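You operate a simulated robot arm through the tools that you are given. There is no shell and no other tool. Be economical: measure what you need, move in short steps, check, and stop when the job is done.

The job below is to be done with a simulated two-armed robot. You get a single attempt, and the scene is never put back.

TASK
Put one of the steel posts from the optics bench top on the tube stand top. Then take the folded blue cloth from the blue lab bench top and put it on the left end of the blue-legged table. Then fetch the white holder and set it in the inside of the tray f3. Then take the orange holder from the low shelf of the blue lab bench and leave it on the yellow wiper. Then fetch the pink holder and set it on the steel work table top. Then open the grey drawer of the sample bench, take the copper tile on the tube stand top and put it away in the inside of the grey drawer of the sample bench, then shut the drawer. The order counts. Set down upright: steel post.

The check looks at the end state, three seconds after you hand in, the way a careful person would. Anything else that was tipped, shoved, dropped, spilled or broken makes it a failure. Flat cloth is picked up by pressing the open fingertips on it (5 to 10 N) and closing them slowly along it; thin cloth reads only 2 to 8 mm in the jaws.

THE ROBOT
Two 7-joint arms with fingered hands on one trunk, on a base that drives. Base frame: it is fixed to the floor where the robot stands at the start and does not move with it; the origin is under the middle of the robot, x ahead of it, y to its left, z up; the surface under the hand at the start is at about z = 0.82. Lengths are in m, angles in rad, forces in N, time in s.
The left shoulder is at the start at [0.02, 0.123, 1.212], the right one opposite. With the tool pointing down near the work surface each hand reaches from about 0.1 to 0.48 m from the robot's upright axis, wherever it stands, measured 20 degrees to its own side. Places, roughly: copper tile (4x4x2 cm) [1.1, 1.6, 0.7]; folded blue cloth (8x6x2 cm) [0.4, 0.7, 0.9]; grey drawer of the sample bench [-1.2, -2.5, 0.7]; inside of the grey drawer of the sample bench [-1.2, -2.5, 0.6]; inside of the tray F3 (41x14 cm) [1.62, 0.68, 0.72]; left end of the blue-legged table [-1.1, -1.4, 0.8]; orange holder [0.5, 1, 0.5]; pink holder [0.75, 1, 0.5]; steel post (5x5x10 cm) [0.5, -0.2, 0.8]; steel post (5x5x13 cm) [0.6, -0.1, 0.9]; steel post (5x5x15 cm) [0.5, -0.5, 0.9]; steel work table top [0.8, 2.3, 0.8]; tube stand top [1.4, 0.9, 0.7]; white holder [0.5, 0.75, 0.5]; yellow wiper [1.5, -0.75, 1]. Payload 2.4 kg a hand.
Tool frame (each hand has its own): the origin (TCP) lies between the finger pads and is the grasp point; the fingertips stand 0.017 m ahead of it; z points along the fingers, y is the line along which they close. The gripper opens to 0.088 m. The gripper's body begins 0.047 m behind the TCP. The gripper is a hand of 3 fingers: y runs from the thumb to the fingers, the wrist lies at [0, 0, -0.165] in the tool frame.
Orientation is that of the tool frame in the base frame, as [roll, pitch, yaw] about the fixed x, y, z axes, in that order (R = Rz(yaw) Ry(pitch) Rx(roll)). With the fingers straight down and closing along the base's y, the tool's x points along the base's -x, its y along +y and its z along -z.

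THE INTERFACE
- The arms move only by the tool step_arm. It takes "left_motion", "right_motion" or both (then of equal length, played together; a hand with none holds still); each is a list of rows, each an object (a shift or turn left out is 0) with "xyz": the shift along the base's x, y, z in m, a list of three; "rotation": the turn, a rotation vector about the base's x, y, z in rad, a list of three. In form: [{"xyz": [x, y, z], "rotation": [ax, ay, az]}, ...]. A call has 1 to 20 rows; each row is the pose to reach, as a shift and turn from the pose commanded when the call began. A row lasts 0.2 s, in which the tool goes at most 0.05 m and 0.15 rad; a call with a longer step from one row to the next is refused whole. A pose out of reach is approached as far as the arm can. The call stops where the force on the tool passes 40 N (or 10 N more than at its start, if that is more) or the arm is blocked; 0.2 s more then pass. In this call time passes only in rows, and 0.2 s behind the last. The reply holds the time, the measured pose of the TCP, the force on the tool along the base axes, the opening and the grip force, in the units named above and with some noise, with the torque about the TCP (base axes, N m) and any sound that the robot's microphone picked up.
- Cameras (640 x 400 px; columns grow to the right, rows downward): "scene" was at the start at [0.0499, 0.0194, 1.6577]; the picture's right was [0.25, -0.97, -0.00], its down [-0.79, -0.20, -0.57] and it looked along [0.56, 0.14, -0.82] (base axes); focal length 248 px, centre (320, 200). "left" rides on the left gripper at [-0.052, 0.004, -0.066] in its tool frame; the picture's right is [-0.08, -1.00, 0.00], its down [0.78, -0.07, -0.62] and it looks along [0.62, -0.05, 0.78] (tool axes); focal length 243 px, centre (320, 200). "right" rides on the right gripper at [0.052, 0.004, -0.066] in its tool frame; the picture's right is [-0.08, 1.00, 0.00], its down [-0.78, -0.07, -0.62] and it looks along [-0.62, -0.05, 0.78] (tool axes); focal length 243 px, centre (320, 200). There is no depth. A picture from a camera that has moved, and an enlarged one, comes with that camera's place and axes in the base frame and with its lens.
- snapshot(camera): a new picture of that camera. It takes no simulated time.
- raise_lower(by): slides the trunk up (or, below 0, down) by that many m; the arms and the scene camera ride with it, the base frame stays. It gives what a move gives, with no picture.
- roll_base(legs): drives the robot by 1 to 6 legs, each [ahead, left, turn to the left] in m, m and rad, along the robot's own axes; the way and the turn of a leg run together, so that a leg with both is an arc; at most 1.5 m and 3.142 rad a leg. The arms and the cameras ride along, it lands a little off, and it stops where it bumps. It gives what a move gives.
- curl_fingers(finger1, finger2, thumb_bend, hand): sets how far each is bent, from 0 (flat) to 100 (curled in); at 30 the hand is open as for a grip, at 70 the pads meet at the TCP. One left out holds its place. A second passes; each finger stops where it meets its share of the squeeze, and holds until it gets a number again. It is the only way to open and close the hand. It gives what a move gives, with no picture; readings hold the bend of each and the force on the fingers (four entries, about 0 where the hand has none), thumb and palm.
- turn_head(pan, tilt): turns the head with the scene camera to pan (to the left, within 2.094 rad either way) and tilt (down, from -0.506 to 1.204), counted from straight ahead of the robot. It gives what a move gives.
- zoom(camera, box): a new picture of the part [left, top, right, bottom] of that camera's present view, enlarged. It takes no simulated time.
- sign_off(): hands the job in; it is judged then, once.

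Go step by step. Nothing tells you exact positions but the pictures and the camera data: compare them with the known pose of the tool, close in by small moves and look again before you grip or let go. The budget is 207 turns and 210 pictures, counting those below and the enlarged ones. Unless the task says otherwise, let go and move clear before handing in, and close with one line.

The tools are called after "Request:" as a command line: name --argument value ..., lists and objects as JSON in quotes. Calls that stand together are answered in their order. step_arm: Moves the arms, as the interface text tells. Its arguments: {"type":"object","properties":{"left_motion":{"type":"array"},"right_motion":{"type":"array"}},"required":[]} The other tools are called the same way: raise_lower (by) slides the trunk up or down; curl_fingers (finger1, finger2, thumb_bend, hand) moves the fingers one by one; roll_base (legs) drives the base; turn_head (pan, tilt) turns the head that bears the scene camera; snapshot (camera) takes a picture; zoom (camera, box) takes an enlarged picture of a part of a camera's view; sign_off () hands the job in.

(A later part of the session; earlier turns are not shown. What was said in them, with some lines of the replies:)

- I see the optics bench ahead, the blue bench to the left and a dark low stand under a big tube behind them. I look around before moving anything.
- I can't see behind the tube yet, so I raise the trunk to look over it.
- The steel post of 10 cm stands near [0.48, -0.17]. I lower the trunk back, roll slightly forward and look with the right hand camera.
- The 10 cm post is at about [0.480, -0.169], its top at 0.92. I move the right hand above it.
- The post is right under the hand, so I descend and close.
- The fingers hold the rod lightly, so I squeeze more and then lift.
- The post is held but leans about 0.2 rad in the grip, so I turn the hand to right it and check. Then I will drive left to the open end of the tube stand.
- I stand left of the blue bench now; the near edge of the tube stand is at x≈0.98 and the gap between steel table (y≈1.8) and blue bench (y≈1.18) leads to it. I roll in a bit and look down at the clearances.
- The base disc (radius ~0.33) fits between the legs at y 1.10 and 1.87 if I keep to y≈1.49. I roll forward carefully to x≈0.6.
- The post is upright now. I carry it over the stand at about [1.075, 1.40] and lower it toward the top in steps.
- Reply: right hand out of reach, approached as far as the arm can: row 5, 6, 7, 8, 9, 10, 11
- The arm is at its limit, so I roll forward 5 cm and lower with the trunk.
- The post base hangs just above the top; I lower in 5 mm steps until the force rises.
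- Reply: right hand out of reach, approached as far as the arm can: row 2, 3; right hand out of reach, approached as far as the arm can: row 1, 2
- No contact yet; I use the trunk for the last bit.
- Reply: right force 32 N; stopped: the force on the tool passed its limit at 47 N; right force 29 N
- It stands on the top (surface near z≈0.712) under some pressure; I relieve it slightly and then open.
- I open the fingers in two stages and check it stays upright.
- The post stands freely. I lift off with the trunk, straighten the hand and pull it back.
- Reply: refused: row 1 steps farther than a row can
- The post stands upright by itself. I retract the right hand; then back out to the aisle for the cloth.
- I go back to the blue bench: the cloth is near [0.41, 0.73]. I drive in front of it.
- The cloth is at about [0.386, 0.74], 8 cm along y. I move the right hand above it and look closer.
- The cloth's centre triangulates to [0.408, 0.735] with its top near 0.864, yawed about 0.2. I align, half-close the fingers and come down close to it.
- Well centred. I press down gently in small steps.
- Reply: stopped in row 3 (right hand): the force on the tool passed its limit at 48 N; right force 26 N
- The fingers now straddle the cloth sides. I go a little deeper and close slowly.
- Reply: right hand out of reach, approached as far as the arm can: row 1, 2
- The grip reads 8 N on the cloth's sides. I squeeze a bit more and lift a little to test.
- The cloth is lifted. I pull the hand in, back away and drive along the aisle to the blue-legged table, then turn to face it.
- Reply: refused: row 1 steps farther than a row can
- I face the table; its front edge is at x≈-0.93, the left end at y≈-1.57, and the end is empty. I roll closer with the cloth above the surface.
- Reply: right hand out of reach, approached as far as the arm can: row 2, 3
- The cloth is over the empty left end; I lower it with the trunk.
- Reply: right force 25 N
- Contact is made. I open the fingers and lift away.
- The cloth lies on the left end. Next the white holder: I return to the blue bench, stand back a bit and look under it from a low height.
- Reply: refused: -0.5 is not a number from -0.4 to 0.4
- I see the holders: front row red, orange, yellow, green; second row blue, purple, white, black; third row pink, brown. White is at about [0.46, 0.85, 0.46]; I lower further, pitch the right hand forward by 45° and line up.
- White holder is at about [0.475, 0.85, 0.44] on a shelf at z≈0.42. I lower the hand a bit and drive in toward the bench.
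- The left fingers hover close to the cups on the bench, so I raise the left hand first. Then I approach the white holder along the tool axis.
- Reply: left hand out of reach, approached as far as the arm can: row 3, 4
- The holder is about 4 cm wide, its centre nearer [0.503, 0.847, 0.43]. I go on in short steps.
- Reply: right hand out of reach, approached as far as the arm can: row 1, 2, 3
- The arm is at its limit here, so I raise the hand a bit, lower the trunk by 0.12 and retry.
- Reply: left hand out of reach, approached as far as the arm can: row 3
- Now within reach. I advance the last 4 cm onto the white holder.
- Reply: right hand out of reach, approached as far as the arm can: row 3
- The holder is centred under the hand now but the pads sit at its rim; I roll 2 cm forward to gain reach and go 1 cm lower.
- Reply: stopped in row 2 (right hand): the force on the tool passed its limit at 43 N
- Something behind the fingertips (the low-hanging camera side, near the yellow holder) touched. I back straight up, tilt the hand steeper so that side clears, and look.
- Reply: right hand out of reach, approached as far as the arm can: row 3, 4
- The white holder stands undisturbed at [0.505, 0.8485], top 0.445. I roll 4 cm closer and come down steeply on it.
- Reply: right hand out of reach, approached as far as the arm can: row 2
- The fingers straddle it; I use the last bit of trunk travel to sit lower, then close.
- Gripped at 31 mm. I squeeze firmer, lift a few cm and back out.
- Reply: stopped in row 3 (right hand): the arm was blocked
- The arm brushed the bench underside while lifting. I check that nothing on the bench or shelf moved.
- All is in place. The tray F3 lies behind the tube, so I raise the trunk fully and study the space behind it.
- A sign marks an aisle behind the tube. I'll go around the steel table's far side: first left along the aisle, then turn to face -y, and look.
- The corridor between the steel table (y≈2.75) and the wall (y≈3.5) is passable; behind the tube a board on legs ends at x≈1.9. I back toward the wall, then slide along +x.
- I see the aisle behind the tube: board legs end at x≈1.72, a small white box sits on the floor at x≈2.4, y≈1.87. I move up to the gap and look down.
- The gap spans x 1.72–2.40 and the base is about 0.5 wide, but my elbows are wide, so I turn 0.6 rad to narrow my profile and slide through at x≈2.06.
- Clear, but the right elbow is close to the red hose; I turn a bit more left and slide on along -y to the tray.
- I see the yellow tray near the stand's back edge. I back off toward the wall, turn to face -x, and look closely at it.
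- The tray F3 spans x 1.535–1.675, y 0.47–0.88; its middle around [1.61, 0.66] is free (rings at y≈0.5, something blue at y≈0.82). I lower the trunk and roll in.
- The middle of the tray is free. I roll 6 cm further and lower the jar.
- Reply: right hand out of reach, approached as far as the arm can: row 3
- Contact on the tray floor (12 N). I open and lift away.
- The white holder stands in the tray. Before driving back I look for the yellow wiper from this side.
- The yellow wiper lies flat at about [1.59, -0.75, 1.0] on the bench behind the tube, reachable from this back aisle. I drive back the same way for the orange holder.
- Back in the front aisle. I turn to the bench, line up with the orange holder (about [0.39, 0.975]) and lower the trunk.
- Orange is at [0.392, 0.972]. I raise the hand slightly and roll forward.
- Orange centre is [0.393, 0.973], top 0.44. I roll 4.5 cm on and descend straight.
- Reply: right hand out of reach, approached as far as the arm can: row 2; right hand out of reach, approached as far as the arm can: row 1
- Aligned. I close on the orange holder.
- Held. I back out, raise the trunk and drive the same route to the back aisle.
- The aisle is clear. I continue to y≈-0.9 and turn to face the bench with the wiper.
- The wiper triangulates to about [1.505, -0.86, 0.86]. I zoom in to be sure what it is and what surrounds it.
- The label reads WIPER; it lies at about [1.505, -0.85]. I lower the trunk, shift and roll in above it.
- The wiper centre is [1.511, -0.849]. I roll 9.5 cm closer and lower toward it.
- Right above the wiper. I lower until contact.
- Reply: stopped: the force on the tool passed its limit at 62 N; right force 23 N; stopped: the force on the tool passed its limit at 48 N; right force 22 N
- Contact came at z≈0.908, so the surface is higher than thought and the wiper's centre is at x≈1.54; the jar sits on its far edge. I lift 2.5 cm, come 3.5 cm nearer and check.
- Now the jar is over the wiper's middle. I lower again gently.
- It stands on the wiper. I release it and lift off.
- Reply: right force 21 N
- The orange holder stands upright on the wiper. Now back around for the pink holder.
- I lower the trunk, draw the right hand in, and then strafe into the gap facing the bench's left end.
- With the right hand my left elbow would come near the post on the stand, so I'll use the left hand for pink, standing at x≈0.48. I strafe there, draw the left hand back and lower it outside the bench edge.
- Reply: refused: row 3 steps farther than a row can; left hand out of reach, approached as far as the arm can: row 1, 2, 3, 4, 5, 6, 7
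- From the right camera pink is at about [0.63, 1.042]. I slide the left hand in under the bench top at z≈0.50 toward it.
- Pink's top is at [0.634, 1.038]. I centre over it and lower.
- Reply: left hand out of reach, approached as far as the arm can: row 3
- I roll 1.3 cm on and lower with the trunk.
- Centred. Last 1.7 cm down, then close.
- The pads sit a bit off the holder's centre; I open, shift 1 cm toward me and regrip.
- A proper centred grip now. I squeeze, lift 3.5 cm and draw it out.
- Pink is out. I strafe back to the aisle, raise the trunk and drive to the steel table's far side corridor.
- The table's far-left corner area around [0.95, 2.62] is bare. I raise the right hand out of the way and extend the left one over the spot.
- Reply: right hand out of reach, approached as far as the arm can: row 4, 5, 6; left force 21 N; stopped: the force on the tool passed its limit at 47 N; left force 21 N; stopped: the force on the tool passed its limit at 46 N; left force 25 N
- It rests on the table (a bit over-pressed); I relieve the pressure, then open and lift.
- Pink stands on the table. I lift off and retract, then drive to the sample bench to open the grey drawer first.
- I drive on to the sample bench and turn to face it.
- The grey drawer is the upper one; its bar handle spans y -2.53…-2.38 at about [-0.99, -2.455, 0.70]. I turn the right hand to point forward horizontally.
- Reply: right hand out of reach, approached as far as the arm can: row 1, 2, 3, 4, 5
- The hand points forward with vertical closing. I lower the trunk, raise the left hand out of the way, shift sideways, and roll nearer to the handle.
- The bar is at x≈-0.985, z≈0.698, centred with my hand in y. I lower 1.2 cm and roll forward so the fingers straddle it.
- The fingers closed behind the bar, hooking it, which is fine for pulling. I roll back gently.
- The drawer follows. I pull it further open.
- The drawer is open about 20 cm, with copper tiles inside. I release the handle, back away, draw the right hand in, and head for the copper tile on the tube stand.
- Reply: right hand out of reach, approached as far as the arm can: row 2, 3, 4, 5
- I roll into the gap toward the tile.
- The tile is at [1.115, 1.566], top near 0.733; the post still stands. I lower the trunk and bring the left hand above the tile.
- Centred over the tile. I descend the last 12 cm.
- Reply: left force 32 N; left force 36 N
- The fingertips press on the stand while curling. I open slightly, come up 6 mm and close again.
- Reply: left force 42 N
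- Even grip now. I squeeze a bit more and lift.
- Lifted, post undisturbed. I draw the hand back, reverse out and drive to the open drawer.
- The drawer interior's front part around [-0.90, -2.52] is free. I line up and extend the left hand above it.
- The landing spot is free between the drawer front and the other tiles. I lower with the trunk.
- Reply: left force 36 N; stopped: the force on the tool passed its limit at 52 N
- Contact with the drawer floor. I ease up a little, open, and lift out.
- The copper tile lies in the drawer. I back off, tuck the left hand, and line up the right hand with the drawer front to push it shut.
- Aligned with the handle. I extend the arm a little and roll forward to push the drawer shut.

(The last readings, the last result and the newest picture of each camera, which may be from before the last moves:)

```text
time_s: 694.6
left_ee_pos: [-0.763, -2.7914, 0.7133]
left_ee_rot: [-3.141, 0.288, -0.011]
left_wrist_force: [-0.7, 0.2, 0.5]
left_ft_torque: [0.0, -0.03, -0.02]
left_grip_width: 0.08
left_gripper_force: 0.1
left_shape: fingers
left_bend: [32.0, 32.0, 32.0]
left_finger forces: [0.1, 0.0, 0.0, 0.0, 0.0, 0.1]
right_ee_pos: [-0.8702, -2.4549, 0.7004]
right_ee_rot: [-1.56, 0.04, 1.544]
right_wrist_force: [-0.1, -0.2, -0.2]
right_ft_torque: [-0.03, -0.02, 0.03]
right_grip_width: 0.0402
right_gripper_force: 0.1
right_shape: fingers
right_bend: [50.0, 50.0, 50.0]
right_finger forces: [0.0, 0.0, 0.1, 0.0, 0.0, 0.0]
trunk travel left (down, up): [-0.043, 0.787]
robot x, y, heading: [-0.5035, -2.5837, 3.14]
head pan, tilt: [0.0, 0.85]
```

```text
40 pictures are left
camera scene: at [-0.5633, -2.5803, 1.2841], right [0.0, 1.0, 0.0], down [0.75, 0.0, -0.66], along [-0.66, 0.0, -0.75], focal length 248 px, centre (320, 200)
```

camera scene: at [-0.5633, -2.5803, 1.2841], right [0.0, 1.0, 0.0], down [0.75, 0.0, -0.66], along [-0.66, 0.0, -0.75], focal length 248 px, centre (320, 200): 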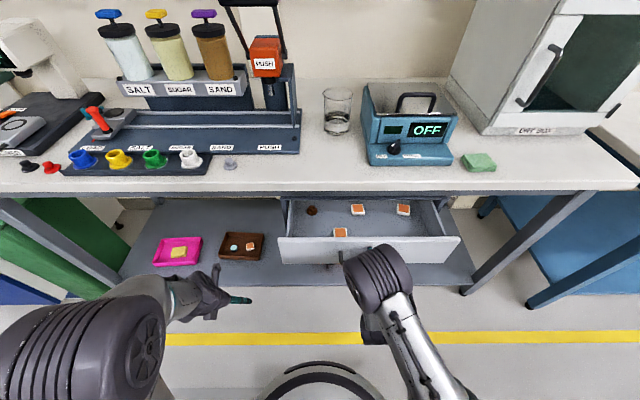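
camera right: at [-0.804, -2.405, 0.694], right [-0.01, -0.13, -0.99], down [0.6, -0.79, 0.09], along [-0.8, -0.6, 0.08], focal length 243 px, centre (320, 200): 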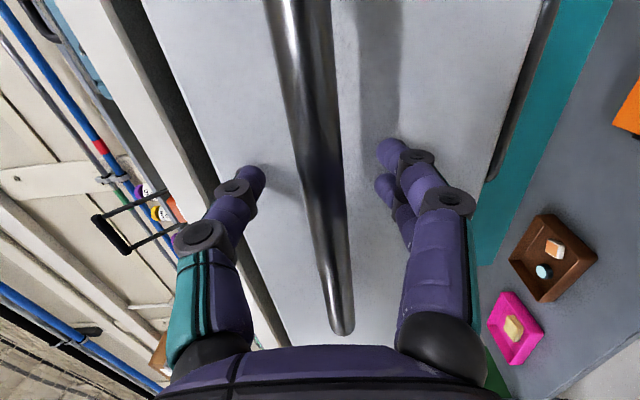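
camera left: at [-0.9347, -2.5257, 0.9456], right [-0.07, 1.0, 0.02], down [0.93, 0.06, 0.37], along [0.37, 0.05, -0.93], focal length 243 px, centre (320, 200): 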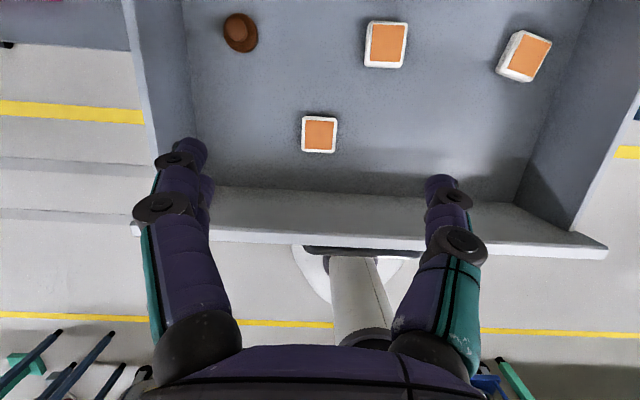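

It moves. I keep pushing.

Request:
roll_base --legs '[[0.1, 0, 0]]'

Request:
step_arm --right_motion '[{"xyz": [-0.015, 0, 0]}, {"xyz": [-0.03, 0, 0]}]'

Request:
snapshot --camera "scene"

Request:
snapshot --camera "right"

```text
time_s: 695.7
left_ee_pos: [-0.8625, -2.792, 0.7139]
left_ee_rot: [3.14, 0.288, -0.008]
left_wrist_force: [-0.4, 0.3, -0.1]
left_ft_torque: [-0.02, 0.01, 0.0]
left_grip_width: 0.0799
left_gripper_force: 0.0
left_shape: fingers
left_bend: [32.0, 32.0, 32.0]
left_finger forces: [0.0, 0.0, 0.0, 0.1, 0.0, 0.0]
right_ee_pos: [-0.972, -2.4551, 0.7008]
right_ee_rot: [-1.562, 0.042, 1.546]
right_wrist_force: [0.6, 0.4, -0.3]
right_ft_torque: [-0.01, -0.01, 0.01]
right_grip_width: 0.0404
right_gripper_force: 0.1
right_shape: fingers
right_bend: [50.0, 50.0, 50.0]
right_finger forces: [0.1, 0.1, 0.0, 0.0, 0.1, 0.0]
trunk travel left (down, up): [-0.043, 0.787]
robot x, y, heading: [-0.609, -2.5804, 3.138]
head pan, tilt: [0.0, 0.85]
```

```text
time_s: 696.2
left_ee_pos: [-0.8617, -2.7918, 0.7139]
left_ee_rot: [3.141, 0.289, -0.012]
left_wrist_force: [0.1, 0.0, 0.3]
left_ft_torque: [0.0, -0.05, 0.0]
left_grip_width: 0.0797
left_gripper_force: 0.0
left_shape: fingers
left_bend: [32.0, 32.0, 32.0]
left_finger forces: [0.0, 0.1, 0.0, 0.0, 0.0, 0.1]
right_ee_pos: [-0.985, -2.4545, 0.6983]
right_ee_rot: [-1.576, 0.039, 1.543]
right_wrist_force: [20.0, -1.7, 0.5]
right_ft_torque: [-0.03, -0.02, 0.11]
right_grip_width: 0.0412
right_gripper_force: 10.8
right_shape: fingers
right_bend: [51.0, 56.0, 51.0]
right_finger forces: [2.4, 9.1, 0.1, 0.0, 8.7, 0.0]
trunk travel left (down, up): [-0.043, 0.787]
robot x, y, heading: [-0.6029, -2.5782, 3.139]
head pan, tilt: [0.0, 0.85]
stopped in row 2 (right hand): the force on the tool passed its limit at 56 N (the readings are from after the stop); the commanded pose is now the measured one
```

```text
39 pictures are left
camera scene: at [-0.6616, -2.5801, 1.2842], right [0.0, 1.0, 0.0], down [0.75, 0.0, -0.66], along [-0.66, 0.0, -0.75], focal length 248 px, centre (320, 200)
```

scene: 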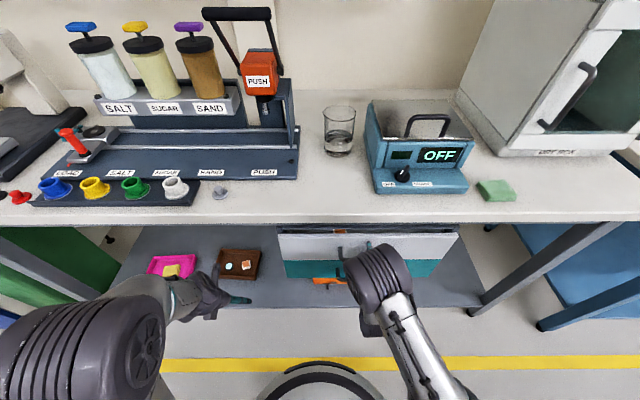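

```text
38 pictures are left
camera right: at [-0.9178, -2.4049, 0.6924], right [0.0, -0.12, -0.99], down [0.6, -0.79, 0.1], along [-0.8, -0.6, 0.07], focal length 243 px, centre (320, 200)
```

right: 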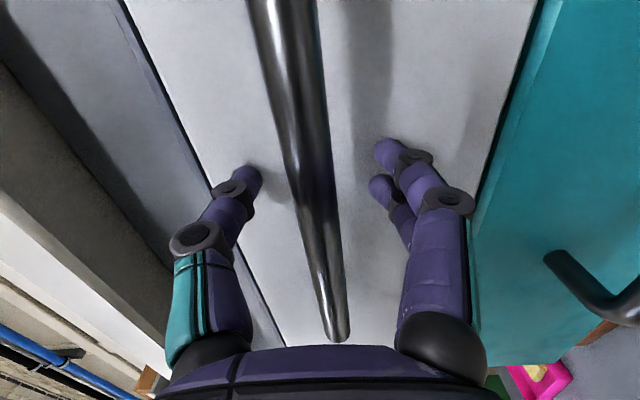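

The drawer is shut. I open the fingers around the bar, back straight off and check.

Request:
curl_fingers --hand "right" --finger1 30 --finger2 30 --thumb_bend 30

Request:
roll_base --legs '[[-0.3, 0, 0]]'

Request:
raise_lower --by 0.3

Request:
turn_head --pan 0 --tilt 0.7

Request:
snapshot --camera "scene"

Request:
zoom --camera "scene" --box '[240, 200, 440, 325]'

```text
time_s: 697.2
left_ee_pos: [-0.8616, -2.7922, 0.715]
left_ee_rot: [3.139, 0.288, -0.011]
left_wrist_force: [-0.4, 0.1, 1.2]
left_ft_torque: [-0.03, -0.01, 0.04]
left_grip_width: 0.08
left_gripper_force: 0.1
left_shape: fingers
left_bend: [32.0, 32.0, 32.0]
left_finger forces: [0.1, 0.0, 0.1, 0.0, 0.0, 0.0]
right_ee_pos: [-0.9859, -2.4557, 0.6995]
right_ee_rot: [-1.573, 0.04, 1.543]
right_wrist_force: [16.7, 0.6, 6.4]
right_ft_torque: [-0.08, -0.45, 0.2]
right_grip_width: 0.0838
right_gripper_force: 8.9
right_shape: fingers
right_bend: [30.0, 60.0, 30.0]
right_finger forces: [0.0, 17.6, 0.0, 0.0, 0.0, 0.0]
trunk travel left (down, up): [-0.043, 0.787]
robot x, y, heading: [-0.607, -2.5802, 3.142]
head pan, tilt: [0.0, 0.85]
```

```text
time_s: 699.3
left_ee_pos: [-0.5618, -2.7921, 0.7142]
left_ee_rot: [-3.141, 0.287, -0.013]
left_wrist_force: [0.5, -0.7, -0.1]
left_ft_torque: [0.0, 0.0, 0.0]
left_grip_width: 0.0798
left_gripper_force: 0.1
left_shape: fingers
left_bend: [32.0, 32.0, 32.0]
left_finger forces: [0.1, 0.0, 0.0, 0.0, 0.0, 0.0]
right_ee_pos: [-0.6851, -2.4559, 0.6986]
right_ee_rot: [-1.574, 0.04, 1.543]
right_wrist_force: [-0.1, 0.9, 0.3]
right_ft_torque: [0.02, -0.02, -0.02]
right_grip_width: 0.0841
right_gripper_force: 0.0
right_shape: fingers
right_bend: [30.0, 30.0, 30.0]
right_finger forces: [0.1, 0.0, 0.0, 0.1, 0.1, 0.1]
trunk travel left (down, up): [-0.043, 0.787]
robot x, y, heading: [-0.3033, -2.5831, 3.134]
head pan, tilt: [0.0, 0.85]
```

```text
time_s: 702.3
left_ee_pos: [-0.5612, -2.7934, 1.0141]
left_ee_rot: [-3.141, 0.288, -0.014]
left_wrist_force: [0.0, -0.6, -0.2]
left_ft_torque: [0.05, 0.04, -0.02]
left_grip_width: 0.0798
left_gripper_force: 0.1
left_shape: fingers
left_bend: [32.0, 32.0, 32.0]
left_finger forces: [0.1, 0.0, 0.0, 0.0, 0.1, 0.0]
right_ee_pos: [-0.6845, -2.4558, 0.998]
right_ee_rot: [-1.575, 0.041, 1.543]
right_wrist_force: [0.1, -0.9, -0.4]
right_ft_torque: [0.0, -0.05, 0.01]
right_grip_width: 0.0842
right_gripper_force: 0.1
right_shape: fingers
right_bend: [30.0, 30.0, 30.0]
right_finger forces: [0.0, 0.0, 0.0, 0.0, 0.0, 0.0]
trunk travel left (down, up): [-0.343, 0.487]
robot x, y, heading: [-0.3036, -2.5787, 3.132]
head pan, tilt: [0.0, 0.85]
```

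```text
time_s: 703.0
left_ee_pos: [-0.5602, -2.7933, 1.0138]
left_ee_rot: [3.141, 0.289, -0.015]
left_wrist_force: [-0.2, 0.2, -0.4]
left_ft_torque: [0.02, 0.01, -0.01]
left_grip_width: 0.0799
left_gripper_force: 0.2
left_shape: fingers
left_bend: [32.0, 32.0, 32.0]
left_finger forces: [0.0, 0.0, 0.0, 0.0, 0.1, 0.1]
right_ee_pos: [-0.6853, -2.4566, 0.9991]
right_ee_rot: [-1.575, 0.039, 1.543]
right_wrist_force: [0.6, 0.2, 0.3]
right_ft_torque: [0.01, 0.0, -0.01]
right_grip_width: 0.084
right_gripper_force: 0.0
right_shape: fingers
right_bend: [30.0, 30.0, 30.0]
right_finger forces: [0.1, 0.0, 0.0, 0.0, 0.1, 0.0]
trunk travel left (down, up): [-0.343, 0.487]
robot x, y, heading: [-0.3015, -2.5831, 3.138]
head pan, tilt: [0.0, 0.7]
```

```text
37 pictures are left
camera scene: at [-0.3687, -2.5814, 1.5963], right [0.01, 1.0, 0.0], down [0.64, 0.0, -0.76], along [-0.76, 0.0, -0.64], focal length 248 px, centre (320, 200)
```

scene: 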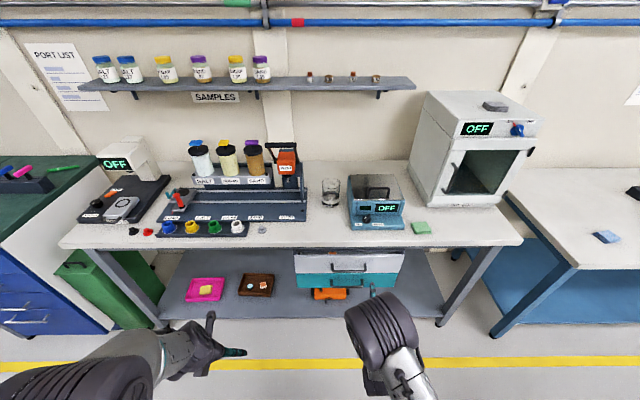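

```text
3.20 times, centred on (340, 262) of scene
camera zoom: at [-0.3687, -2.5814, 1.5963], right [0.01, 1.0, 0.0], down [0.64, 0.0, -0.76], along [-0.76, 0.0, -0.64], focal length 794 px, centre (256, 0)
```

zoom: 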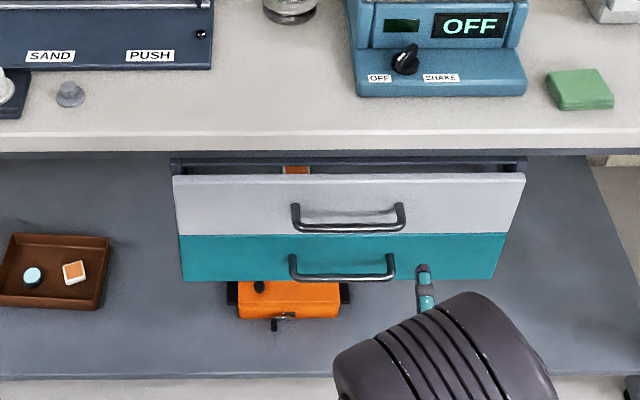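

A slit is still visible above the drawer front, so it slid back a little when I withdrew. I'll push again with a closed fist on the bare face right of the handle.

Request:
curl_fingers --hand "right" --finger1 72 --finger2 72 --thumb_bend 72

Request:
roll_base --legs '[[0, -0.15, 0]]'

Request:
raise_lower --by -0.298

Request:
roll_base --legs '[[0.25, 0, 0]]'

Request:
snapshot --camera "right"

Request:
snapshot --camera "scene"

```text
time_s: 704.0
left_ee_pos: [-0.5612, -2.7917, 1.0138]
left_ee_rot: [3.139, 0.287, -0.015]
left_wrist_force: [-0.6, -0.9, -0.8]
left_ft_torque: [0.01, 0.03, 0.0]
left_grip_width: 0.0799
left_gripper_force: 0.0
left_shape: fingers
left_bend: [32.0, 32.0, 32.0]
left_finger forces: [0.0, 0.0, 0.0, 0.1, 0.0, 0.0]
right_ee_pos: [-0.6849, -2.4548, 0.999]
right_ee_rot: [-1.575, 0.04, 1.542]
right_wrist_force: [-0.6, -0.7, -0.5]
right_ft_torque: [0.02, 0.02, 0.0]
right_grip_width: 0.0001
right_gripper_force: 0.1
right_shape: fingers
right_bend: [72.0, 72.0, 72.0]
right_finger forces: [0.0, 0.0, 0.0, 0.0, 0.1, 0.0]
trunk travel left (down, up): [-0.343, 0.487]
robot x, y, heading: [-0.3053, -2.5836, 3.133]
head pan, tilt: [0.0, 0.7]
```

```text
time_s: 705.4
left_ee_pos: [-0.5607, -2.6418, 1.0142]
left_ee_rot: [3.138, 0.288, -0.016]
left_wrist_force: [0.0, 0.4, 0.1]
left_ft_torque: [-0.01, 0.0, -0.02]
left_grip_width: 0.0798
left_gripper_force: 0.1
left_shape: fingers
left_bend: [32.0, 32.0, 32.0]
left_finger forces: [0.1, 0.1, 0.0, 0.1, 0.0, 0.0]
right_ee_pos: [-0.6845, -2.3041, 0.9989]
right_ee_rot: [-1.573, 0.042, 1.541]
right_wrist_force: [0.6, 0.3, -0.1]
right_ft_torque: [-0.04, 0.01, -0.01]
right_grip_width: 0.0
right_gripper_force: 0.0
right_shape: fingers
right_bend: [72.0, 72.0, 72.0]
right_finger forces: [0.1, 0.0, 0.0, 0.1, 0.0, 0.1]
trunk travel left (down, up): [-0.343, 0.487]
robot x, y, heading: [-0.3049, -2.4339, 3.137]
head pan, tilt: [0.0, 0.7]
```

```text
time_s: 708.3
left_ee_pos: [-0.5612, -2.6438, 0.7152]
left_ee_rot: [3.141, 0.287, -0.013]
left_wrist_force: [0.1, 0.3, 0.5]
left_ft_torque: [-0.01, 0.02, -0.01]
left_grip_width: 0.0796
left_gripper_force: 0.0
left_shape: fingers
left_bend: [32.0, 32.0, 32.0]
left_finger forces: [0.0, 0.1, 0.0, 0.0, 0.0, 0.1]
right_ee_pos: [-0.6836, -2.306, 0.7004]
right_ee_rot: [-1.574, 0.04, 1.54]
right_wrist_force: [0.3, -0.3, 0.2]
right_ft_torque: [0.03, -0.02, 0.02]
right_grip_width: 0.0
right_gripper_force: 0.0
right_shape: fingers
right_bend: [72.0, 72.0, 72.0]
right_finger forces: [0.1, 0.0, 0.1, 0.1, 0.1, 0.1]
trunk travel left (down, up): [-0.045, 0.785]
robot x, y, heading: [-0.3008, -2.4312, 3.13]
head pan, tilt: [0.0, 0.7]
```

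```text
time_s: 710.2
left_ee_pos: [-0.8124, -2.6416, 0.7148]
left_ee_rot: [3.141, 0.289, -0.013]
left_wrist_force: [-0.1, 0.7, -1.0]
left_ft_torque: [-0.01, -0.03, 0.01]
left_grip_width: 0.0799
left_gripper_force: 0.1
left_shape: fingers
left_bend: [32.0, 32.0, 32.0]
left_finger forces: [0.0, 0.0, 0.1, 0.0, 0.0, 0.0]
right_ee_pos: [-0.9364, -2.3045, 0.7008]
right_ee_rot: [-1.573, 0.04, 1.54]
right_wrist_force: [-0.1, 1.0, -0.1]
right_ft_torque: [0.01, -0.01, 0.0]
right_grip_width: 0.0002
right_gripper_force: 0.0
right_shape: fingers
right_bend: [72.0, 72.0, 72.0]
right_finger forces: [0.1, 0.1, 0.1, 0.0, 0.0, 0.0]
trunk travel left (down, up): [-0.045, 0.785]
robot x, y, heading: [-0.5541, -2.4318, 3.141]
head pan, tilt: [0.0, 0.7]
```

```text
35 pictures are left
camera right: at [-0.8683, -2.2543, 0.6944], right [0.0, -0.12, -0.99], down [0.6, -0.8, 0.1], along [-0.8, -0.59, 0.07], focal length 243 px, centre (320, 200)
```

right: 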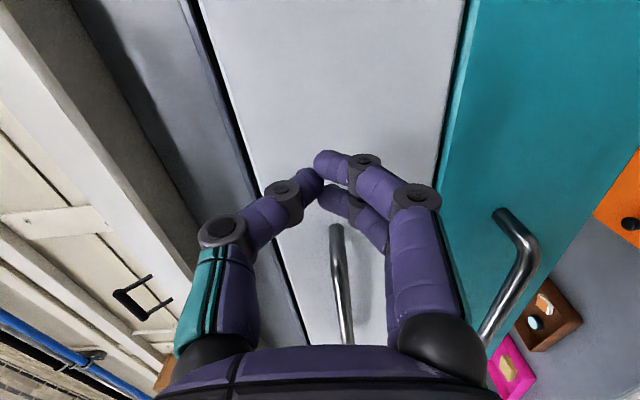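

```text
34 pictures are left
camera scene: at [-0.6196, -2.4304, 1.2983], right [0.01, 1.0, 0.0], down [0.64, 0.0, -0.76], along [-0.76, 0.01, -0.64], focal length 248 px, centre (320, 200)
```

scene: 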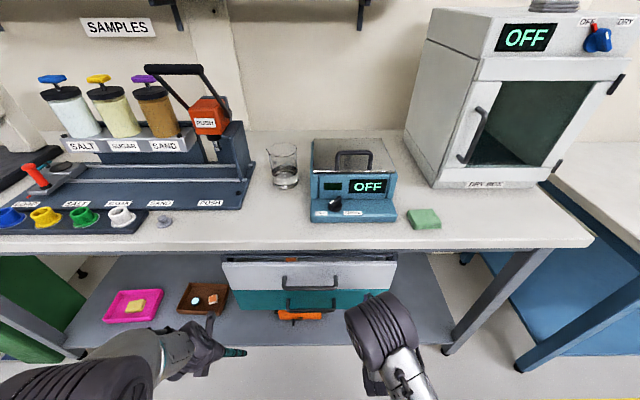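

Request:
step_arm --right_motion '[{"xyz": [-0.02, 0, 0]}, {"xyz": [-0.04, 0, 0]}, {"xyz": [-0.055, 0, 0]}, {"xyz": [-0.065, 0, 0]}, {"xyz": [-0.075, 0, 0]}]'

Request:
zoom --camera "scene" --box '[200, 210, 440, 360]'

Request:
snapshot --camera "right"

```text
time_s: 711.1
left_ee_pos: [-0.8101, -2.6427, 0.7166]
left_ee_rot: [3.14, 0.292, -0.017]
left_wrist_force: [0.1, -0.1, 0.2]
left_ft_torque: [0.01, -0.04, -0.04]
left_grip_width: 0.0799
left_gripper_force: 0.1
left_shape: fingers
left_bend: [32.0, 32.0, 32.0]
left_finger forces: [0.1, 0.0, 0.0, 0.0, 0.0, 0.1]
right_ee_pos: [-0.9922, -2.3048, 0.6994]
right_ee_rot: [-1.579, 0.039, 1.54]
right_wrist_force: [31.3, -2.1, 6.7]
right_ft_torque: [0.0, 0.17, 0.15]
right_grip_width: 0.0
right_gripper_force: 16.4
right_shape: fingers
right_bend: [73.0, 74.0, 75.0]
right_finger forces: [3.9, 6.0, 0.1, 0.1, 23.7, 0.1]
trunk travel left (down, up): [-0.045, 0.785]
robot x, y, heading: [-0.5516, -2.4324, 3.129]
head pan, tilt: [0.0, 0.7]
stopped in row 4 (right hand): the force on the tool passed its limit at 48 N (the readings are from after the stop); the commanded pose is now the measured one
```

```text
2.67 times, centred on (320, 285) of scene
camera zoom: at [-0.6148, -2.4307, 1.2987], right [0.01, 1.0, 0.0], down [0.64, -0.01, -0.77], along [-0.77, 0.01, -0.64], focal length 661 px, centre (320, -27)
```

zoom: 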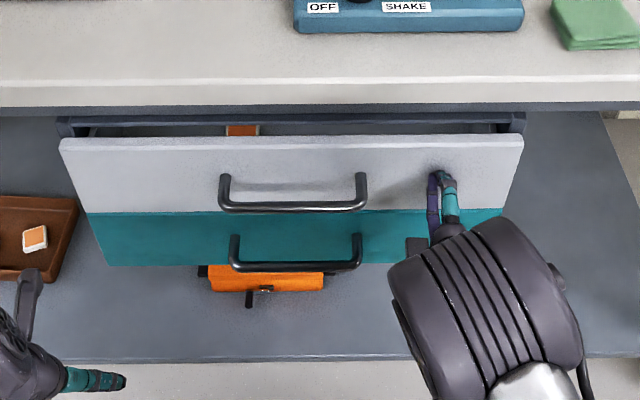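

```text
32 pictures are left
camera right: at [-0.9244, -2.2542, 0.6942], right [0.0, -0.12, -0.99], down [0.6, -0.8, 0.1], along [-0.8, -0.59, 0.07], focal length 243 px, centre (320, 200)
```

right: 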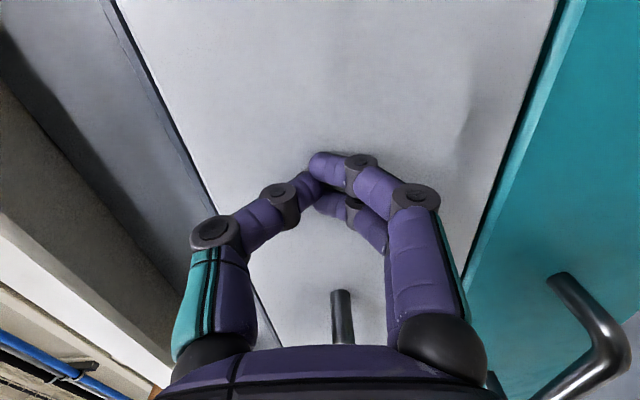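

The drawer is against a firm stop (31 N without motion), so it is fully in; the tile is simply visible over the front edge. I back off with the closed fist and compare with my picture from before opening.

Request:
step_arm --right_motion '[{"xyz": [0.03, 0, 0]}, {"xyz": [0.06, 0, 0]}]'

Request:
raise_lower --by 0.15

Request:
roll_base --legs '[[0.0, 0.17, 0]]'

Request:
turn_head --pan 0 --tilt 0.9

Request:
snapshot --camera "scene"

```text
time_s: 711.7
left_ee_pos: [-0.812, -2.6414, 0.716]
left_ee_rot: [3.139, 0.288, -0.016]
left_wrist_force: [0.4, 0.1, 0.3]
left_ft_torque: [0.02, 0.02, 0.0]
left_grip_width: 0.0799
left_gripper_force: 0.0
left_shape: fingers
left_bend: [32.0, 32.0, 32.0]
left_finger forces: [0.0, 0.0, 0.0, 0.0, 0.0, 0.0]
right_ee_pos: [-0.9351, -2.3047, 0.698]
right_ee_rot: [-1.582, 0.043, 1.54]
right_wrist_force: [0.3, -0.2, -0.7]
right_ft_torque: [0.03, 0.03, 0.01]
right_grip_width: 0.0
right_gripper_force: 0.0
right_shape: fingers
right_bend: [72.0, 72.0, 72.0]
right_finger forces: [0.1, 0.1, 0.1, 0.1, 0.1, 0.0]
trunk travel left (down, up): [-0.045, 0.785]
robot x, y, heading: [-0.5531, -2.4341, 3.129]
head pan, tilt: [0.0, 0.7]
```

```text
time_s: 713.5
left_ee_pos: [-0.812, -2.6405, 0.8648]
left_ee_rot: [3.14, 0.29, -0.015]
left_wrist_force: [-0.7, 0.1, -0.5]
left_ft_torque: [0.01, 0.02, 0.0]
left_grip_width: 0.0798
left_gripper_force: 0.1
left_shape: fingers
left_bend: [32.0, 32.0, 32.0]
left_finger forces: [0.0, 0.0, 0.0, 0.0, 0.0, 0.0]
right_ee_pos: [-0.9337, -2.3045, 0.8479]
right_ee_rot: [-1.581, 0.04, 1.538]
right_wrist_force: [0.0, -0.5, -0.3]
right_ft_torque: [0.02, -0.01, 0.0]
right_grip_width: 0.0001
right_gripper_force: 0.2
right_shape: fingers
right_bend: [72.0, 72.0, 72.0]
right_finger forces: [0.0, 0.0, 0.0, 0.0, 0.0, 0.0]
trunk travel left (down, up): [-0.195, 0.635]
robot x, y, heading: [-0.5515, -2.4329, 3.134]
head pan, tilt: [0.0, 0.7]
```

```text
time_s: 715.0
left_ee_pos: [-0.8141, -2.8141, 0.8653]
left_ee_rot: [3.14, 0.287, -0.017]
left_wrist_force: [0.2, -0.3, -0.7]
left_ft_torque: [-0.01, 0.02, 0.0]
left_grip_width: 0.0799
left_gripper_force: 0.1
left_shape: fingers
left_bend: [32.0, 32.0, 32.0]
left_finger forces: [0.0, 0.1, 0.0, 0.0, 0.1, 0.1]
right_ee_pos: [-0.9363, -2.4756, 0.8491]
right_ee_rot: [-1.583, 0.042, 1.54]
right_wrist_force: [-0.1, -0.5, -0.1]
right_ft_torque: [-0.01, -0.03, -0.02]
right_grip_width: 0.0
right_gripper_force: 0.1
right_shape: fingers
right_bend: [72.0, 72.0, 72.0]
right_finger forces: [0.0, 0.0, 0.0, 0.0, 0.0, 0.1]
trunk travel left (down, up): [-0.195, 0.635]
robot x, y, heading: [-0.5555, -2.6038, 3.136]
head pan, tilt: [0.0, 0.7]
```

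```text
time_s: 715.7
left_ee_pos: [-0.8135, -2.8126, 0.8655]
left_ee_rot: [3.137, 0.289, -0.015]
left_wrist_force: [0.2, -0.8, 0.6]
left_ft_torque: [-0.04, 0.0, 0.02]
left_grip_width: 0.08
left_gripper_force: 0.0
left_shape: fingers
left_bend: [32.0, 32.0, 32.0]
left_finger forces: [0.1, 0.0, 0.0, 0.0, 0.0, 0.0]
right_ee_pos: [-0.9365, -2.4748, 0.8481]
right_ee_rot: [-1.581, 0.038, 1.54]
right_wrist_force: [0.7, -0.6, 0.2]
right_ft_torque: [0.0, 0.01, 0.03]
right_grip_width: 0.0001
right_gripper_force: 0.0
right_shape: fingers
right_bend: [72.0, 72.0, 72.0]
right_finger forces: [0.0, 0.0, 0.1, 0.0, 0.0, 0.1]
trunk travel left (down, up): [-0.195, 0.635]
robot x, y, heading: [-0.5534, -2.6018, 3.134]
head pan, tilt: [0.0, 0.901]
```

```text
31 pictures are left
camera scene: at [-0.6112, -2.6017, 1.4322], right [0.01, 1.0, 0.0], down [0.78, -0.01, -0.62], along [-0.62, 0.0, -0.78], focal length 248 px, centre (320, 200)
```

scene: 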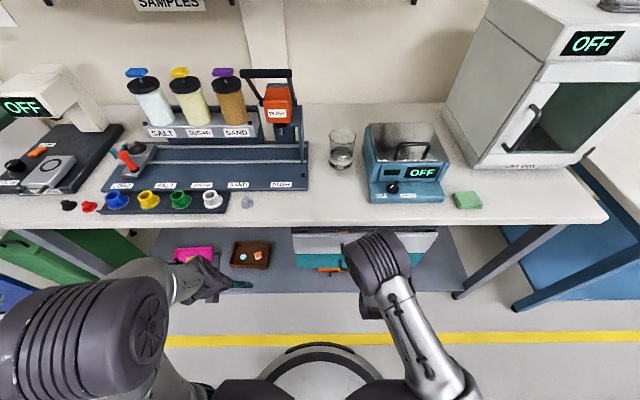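

Request:
zoom --camera "scene" --box '[270, 205, 450, 317]'

```text
3.56 times, centred on (360, 261) of scene
camera zoom: at [-0.6112, -2.6017, 1.4322], right [0.01, 1.0, 0.0], down [0.78, -0.01, -0.62], along [-0.62, 0.0, -0.78], focal length 882 px, centre (178, -17)
```

zoom: 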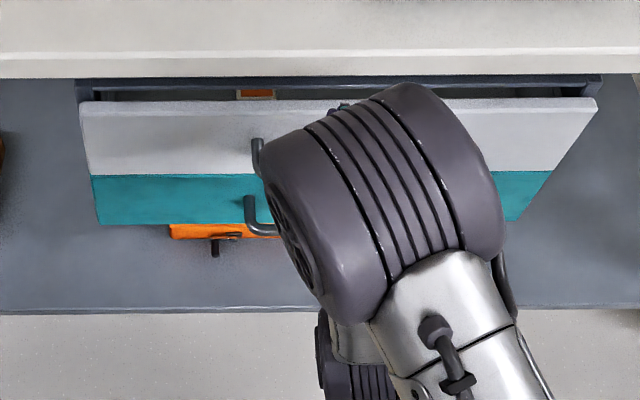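

The grey and teal fronts are flush, so the drawer is shut. I move clear.

Request:
roll_base --legs '[[-0.3, 0, 0]]'

Request:
zoom --camera "scene" --box '[240, 130, 440, 255]'

```text
time_s: 717.8
left_ee_pos: [-0.5089, -2.8147, 0.8654]
left_ee_rot: [3.14, 0.288, -0.013]
left_wrist_force: [0.1, 1.3, 0.0]
left_ft_torque: [0.01, -0.01, -0.01]
left_grip_width: 0.08
left_gripper_force: 0.1
left_shape: fingers
left_bend: [32.0, 32.0, 32.0]
left_finger forces: [0.1, 0.0, 0.0, 0.0, 0.0, 0.0]
right_ee_pos: [-0.6329, -2.477, 0.8472]
right_ee_rot: [-1.582, 0.039, 1.541]
right_wrist_force: [0.6, -0.1, -0.2]
right_ft_torque: [-0.05, 0.0, 0.0]
right_grip_width: 0.0001
right_gripper_force: 0.1
right_shape: fingers
right_bend: [72.0, 72.0, 72.0]
right_finger forces: [0.0, 0.0, 0.0, 0.0, 0.0, 0.0]
trunk travel left (down, up): [-0.195, 0.635]
robot x, y, heading: [-0.2499, -2.6072, 3.136]
head pan, tilt: [0.0, 0.901]
```

```text
3.20 times, centred on (340, 192) of scene
camera zoom: at [-0.3071, -2.604, 1.4322], right [0.01, 1.0, 0.0], down [0.78, -0.01, -0.62], along [-0.62, 0.0, -0.78], focal length 794 px, centre (256, 224)
```

zoom: 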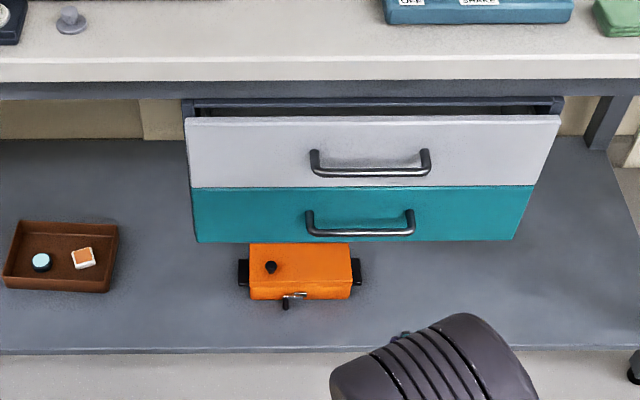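

The grey drawer is shut and flush, both hands are empty and clear, and all six parts are done. I hand in.

Request:
sign_off

```text
The job is handed in.
```

All six steps were carried out in the order given and the job is handed in; each item looked right in a picture when I set it down.
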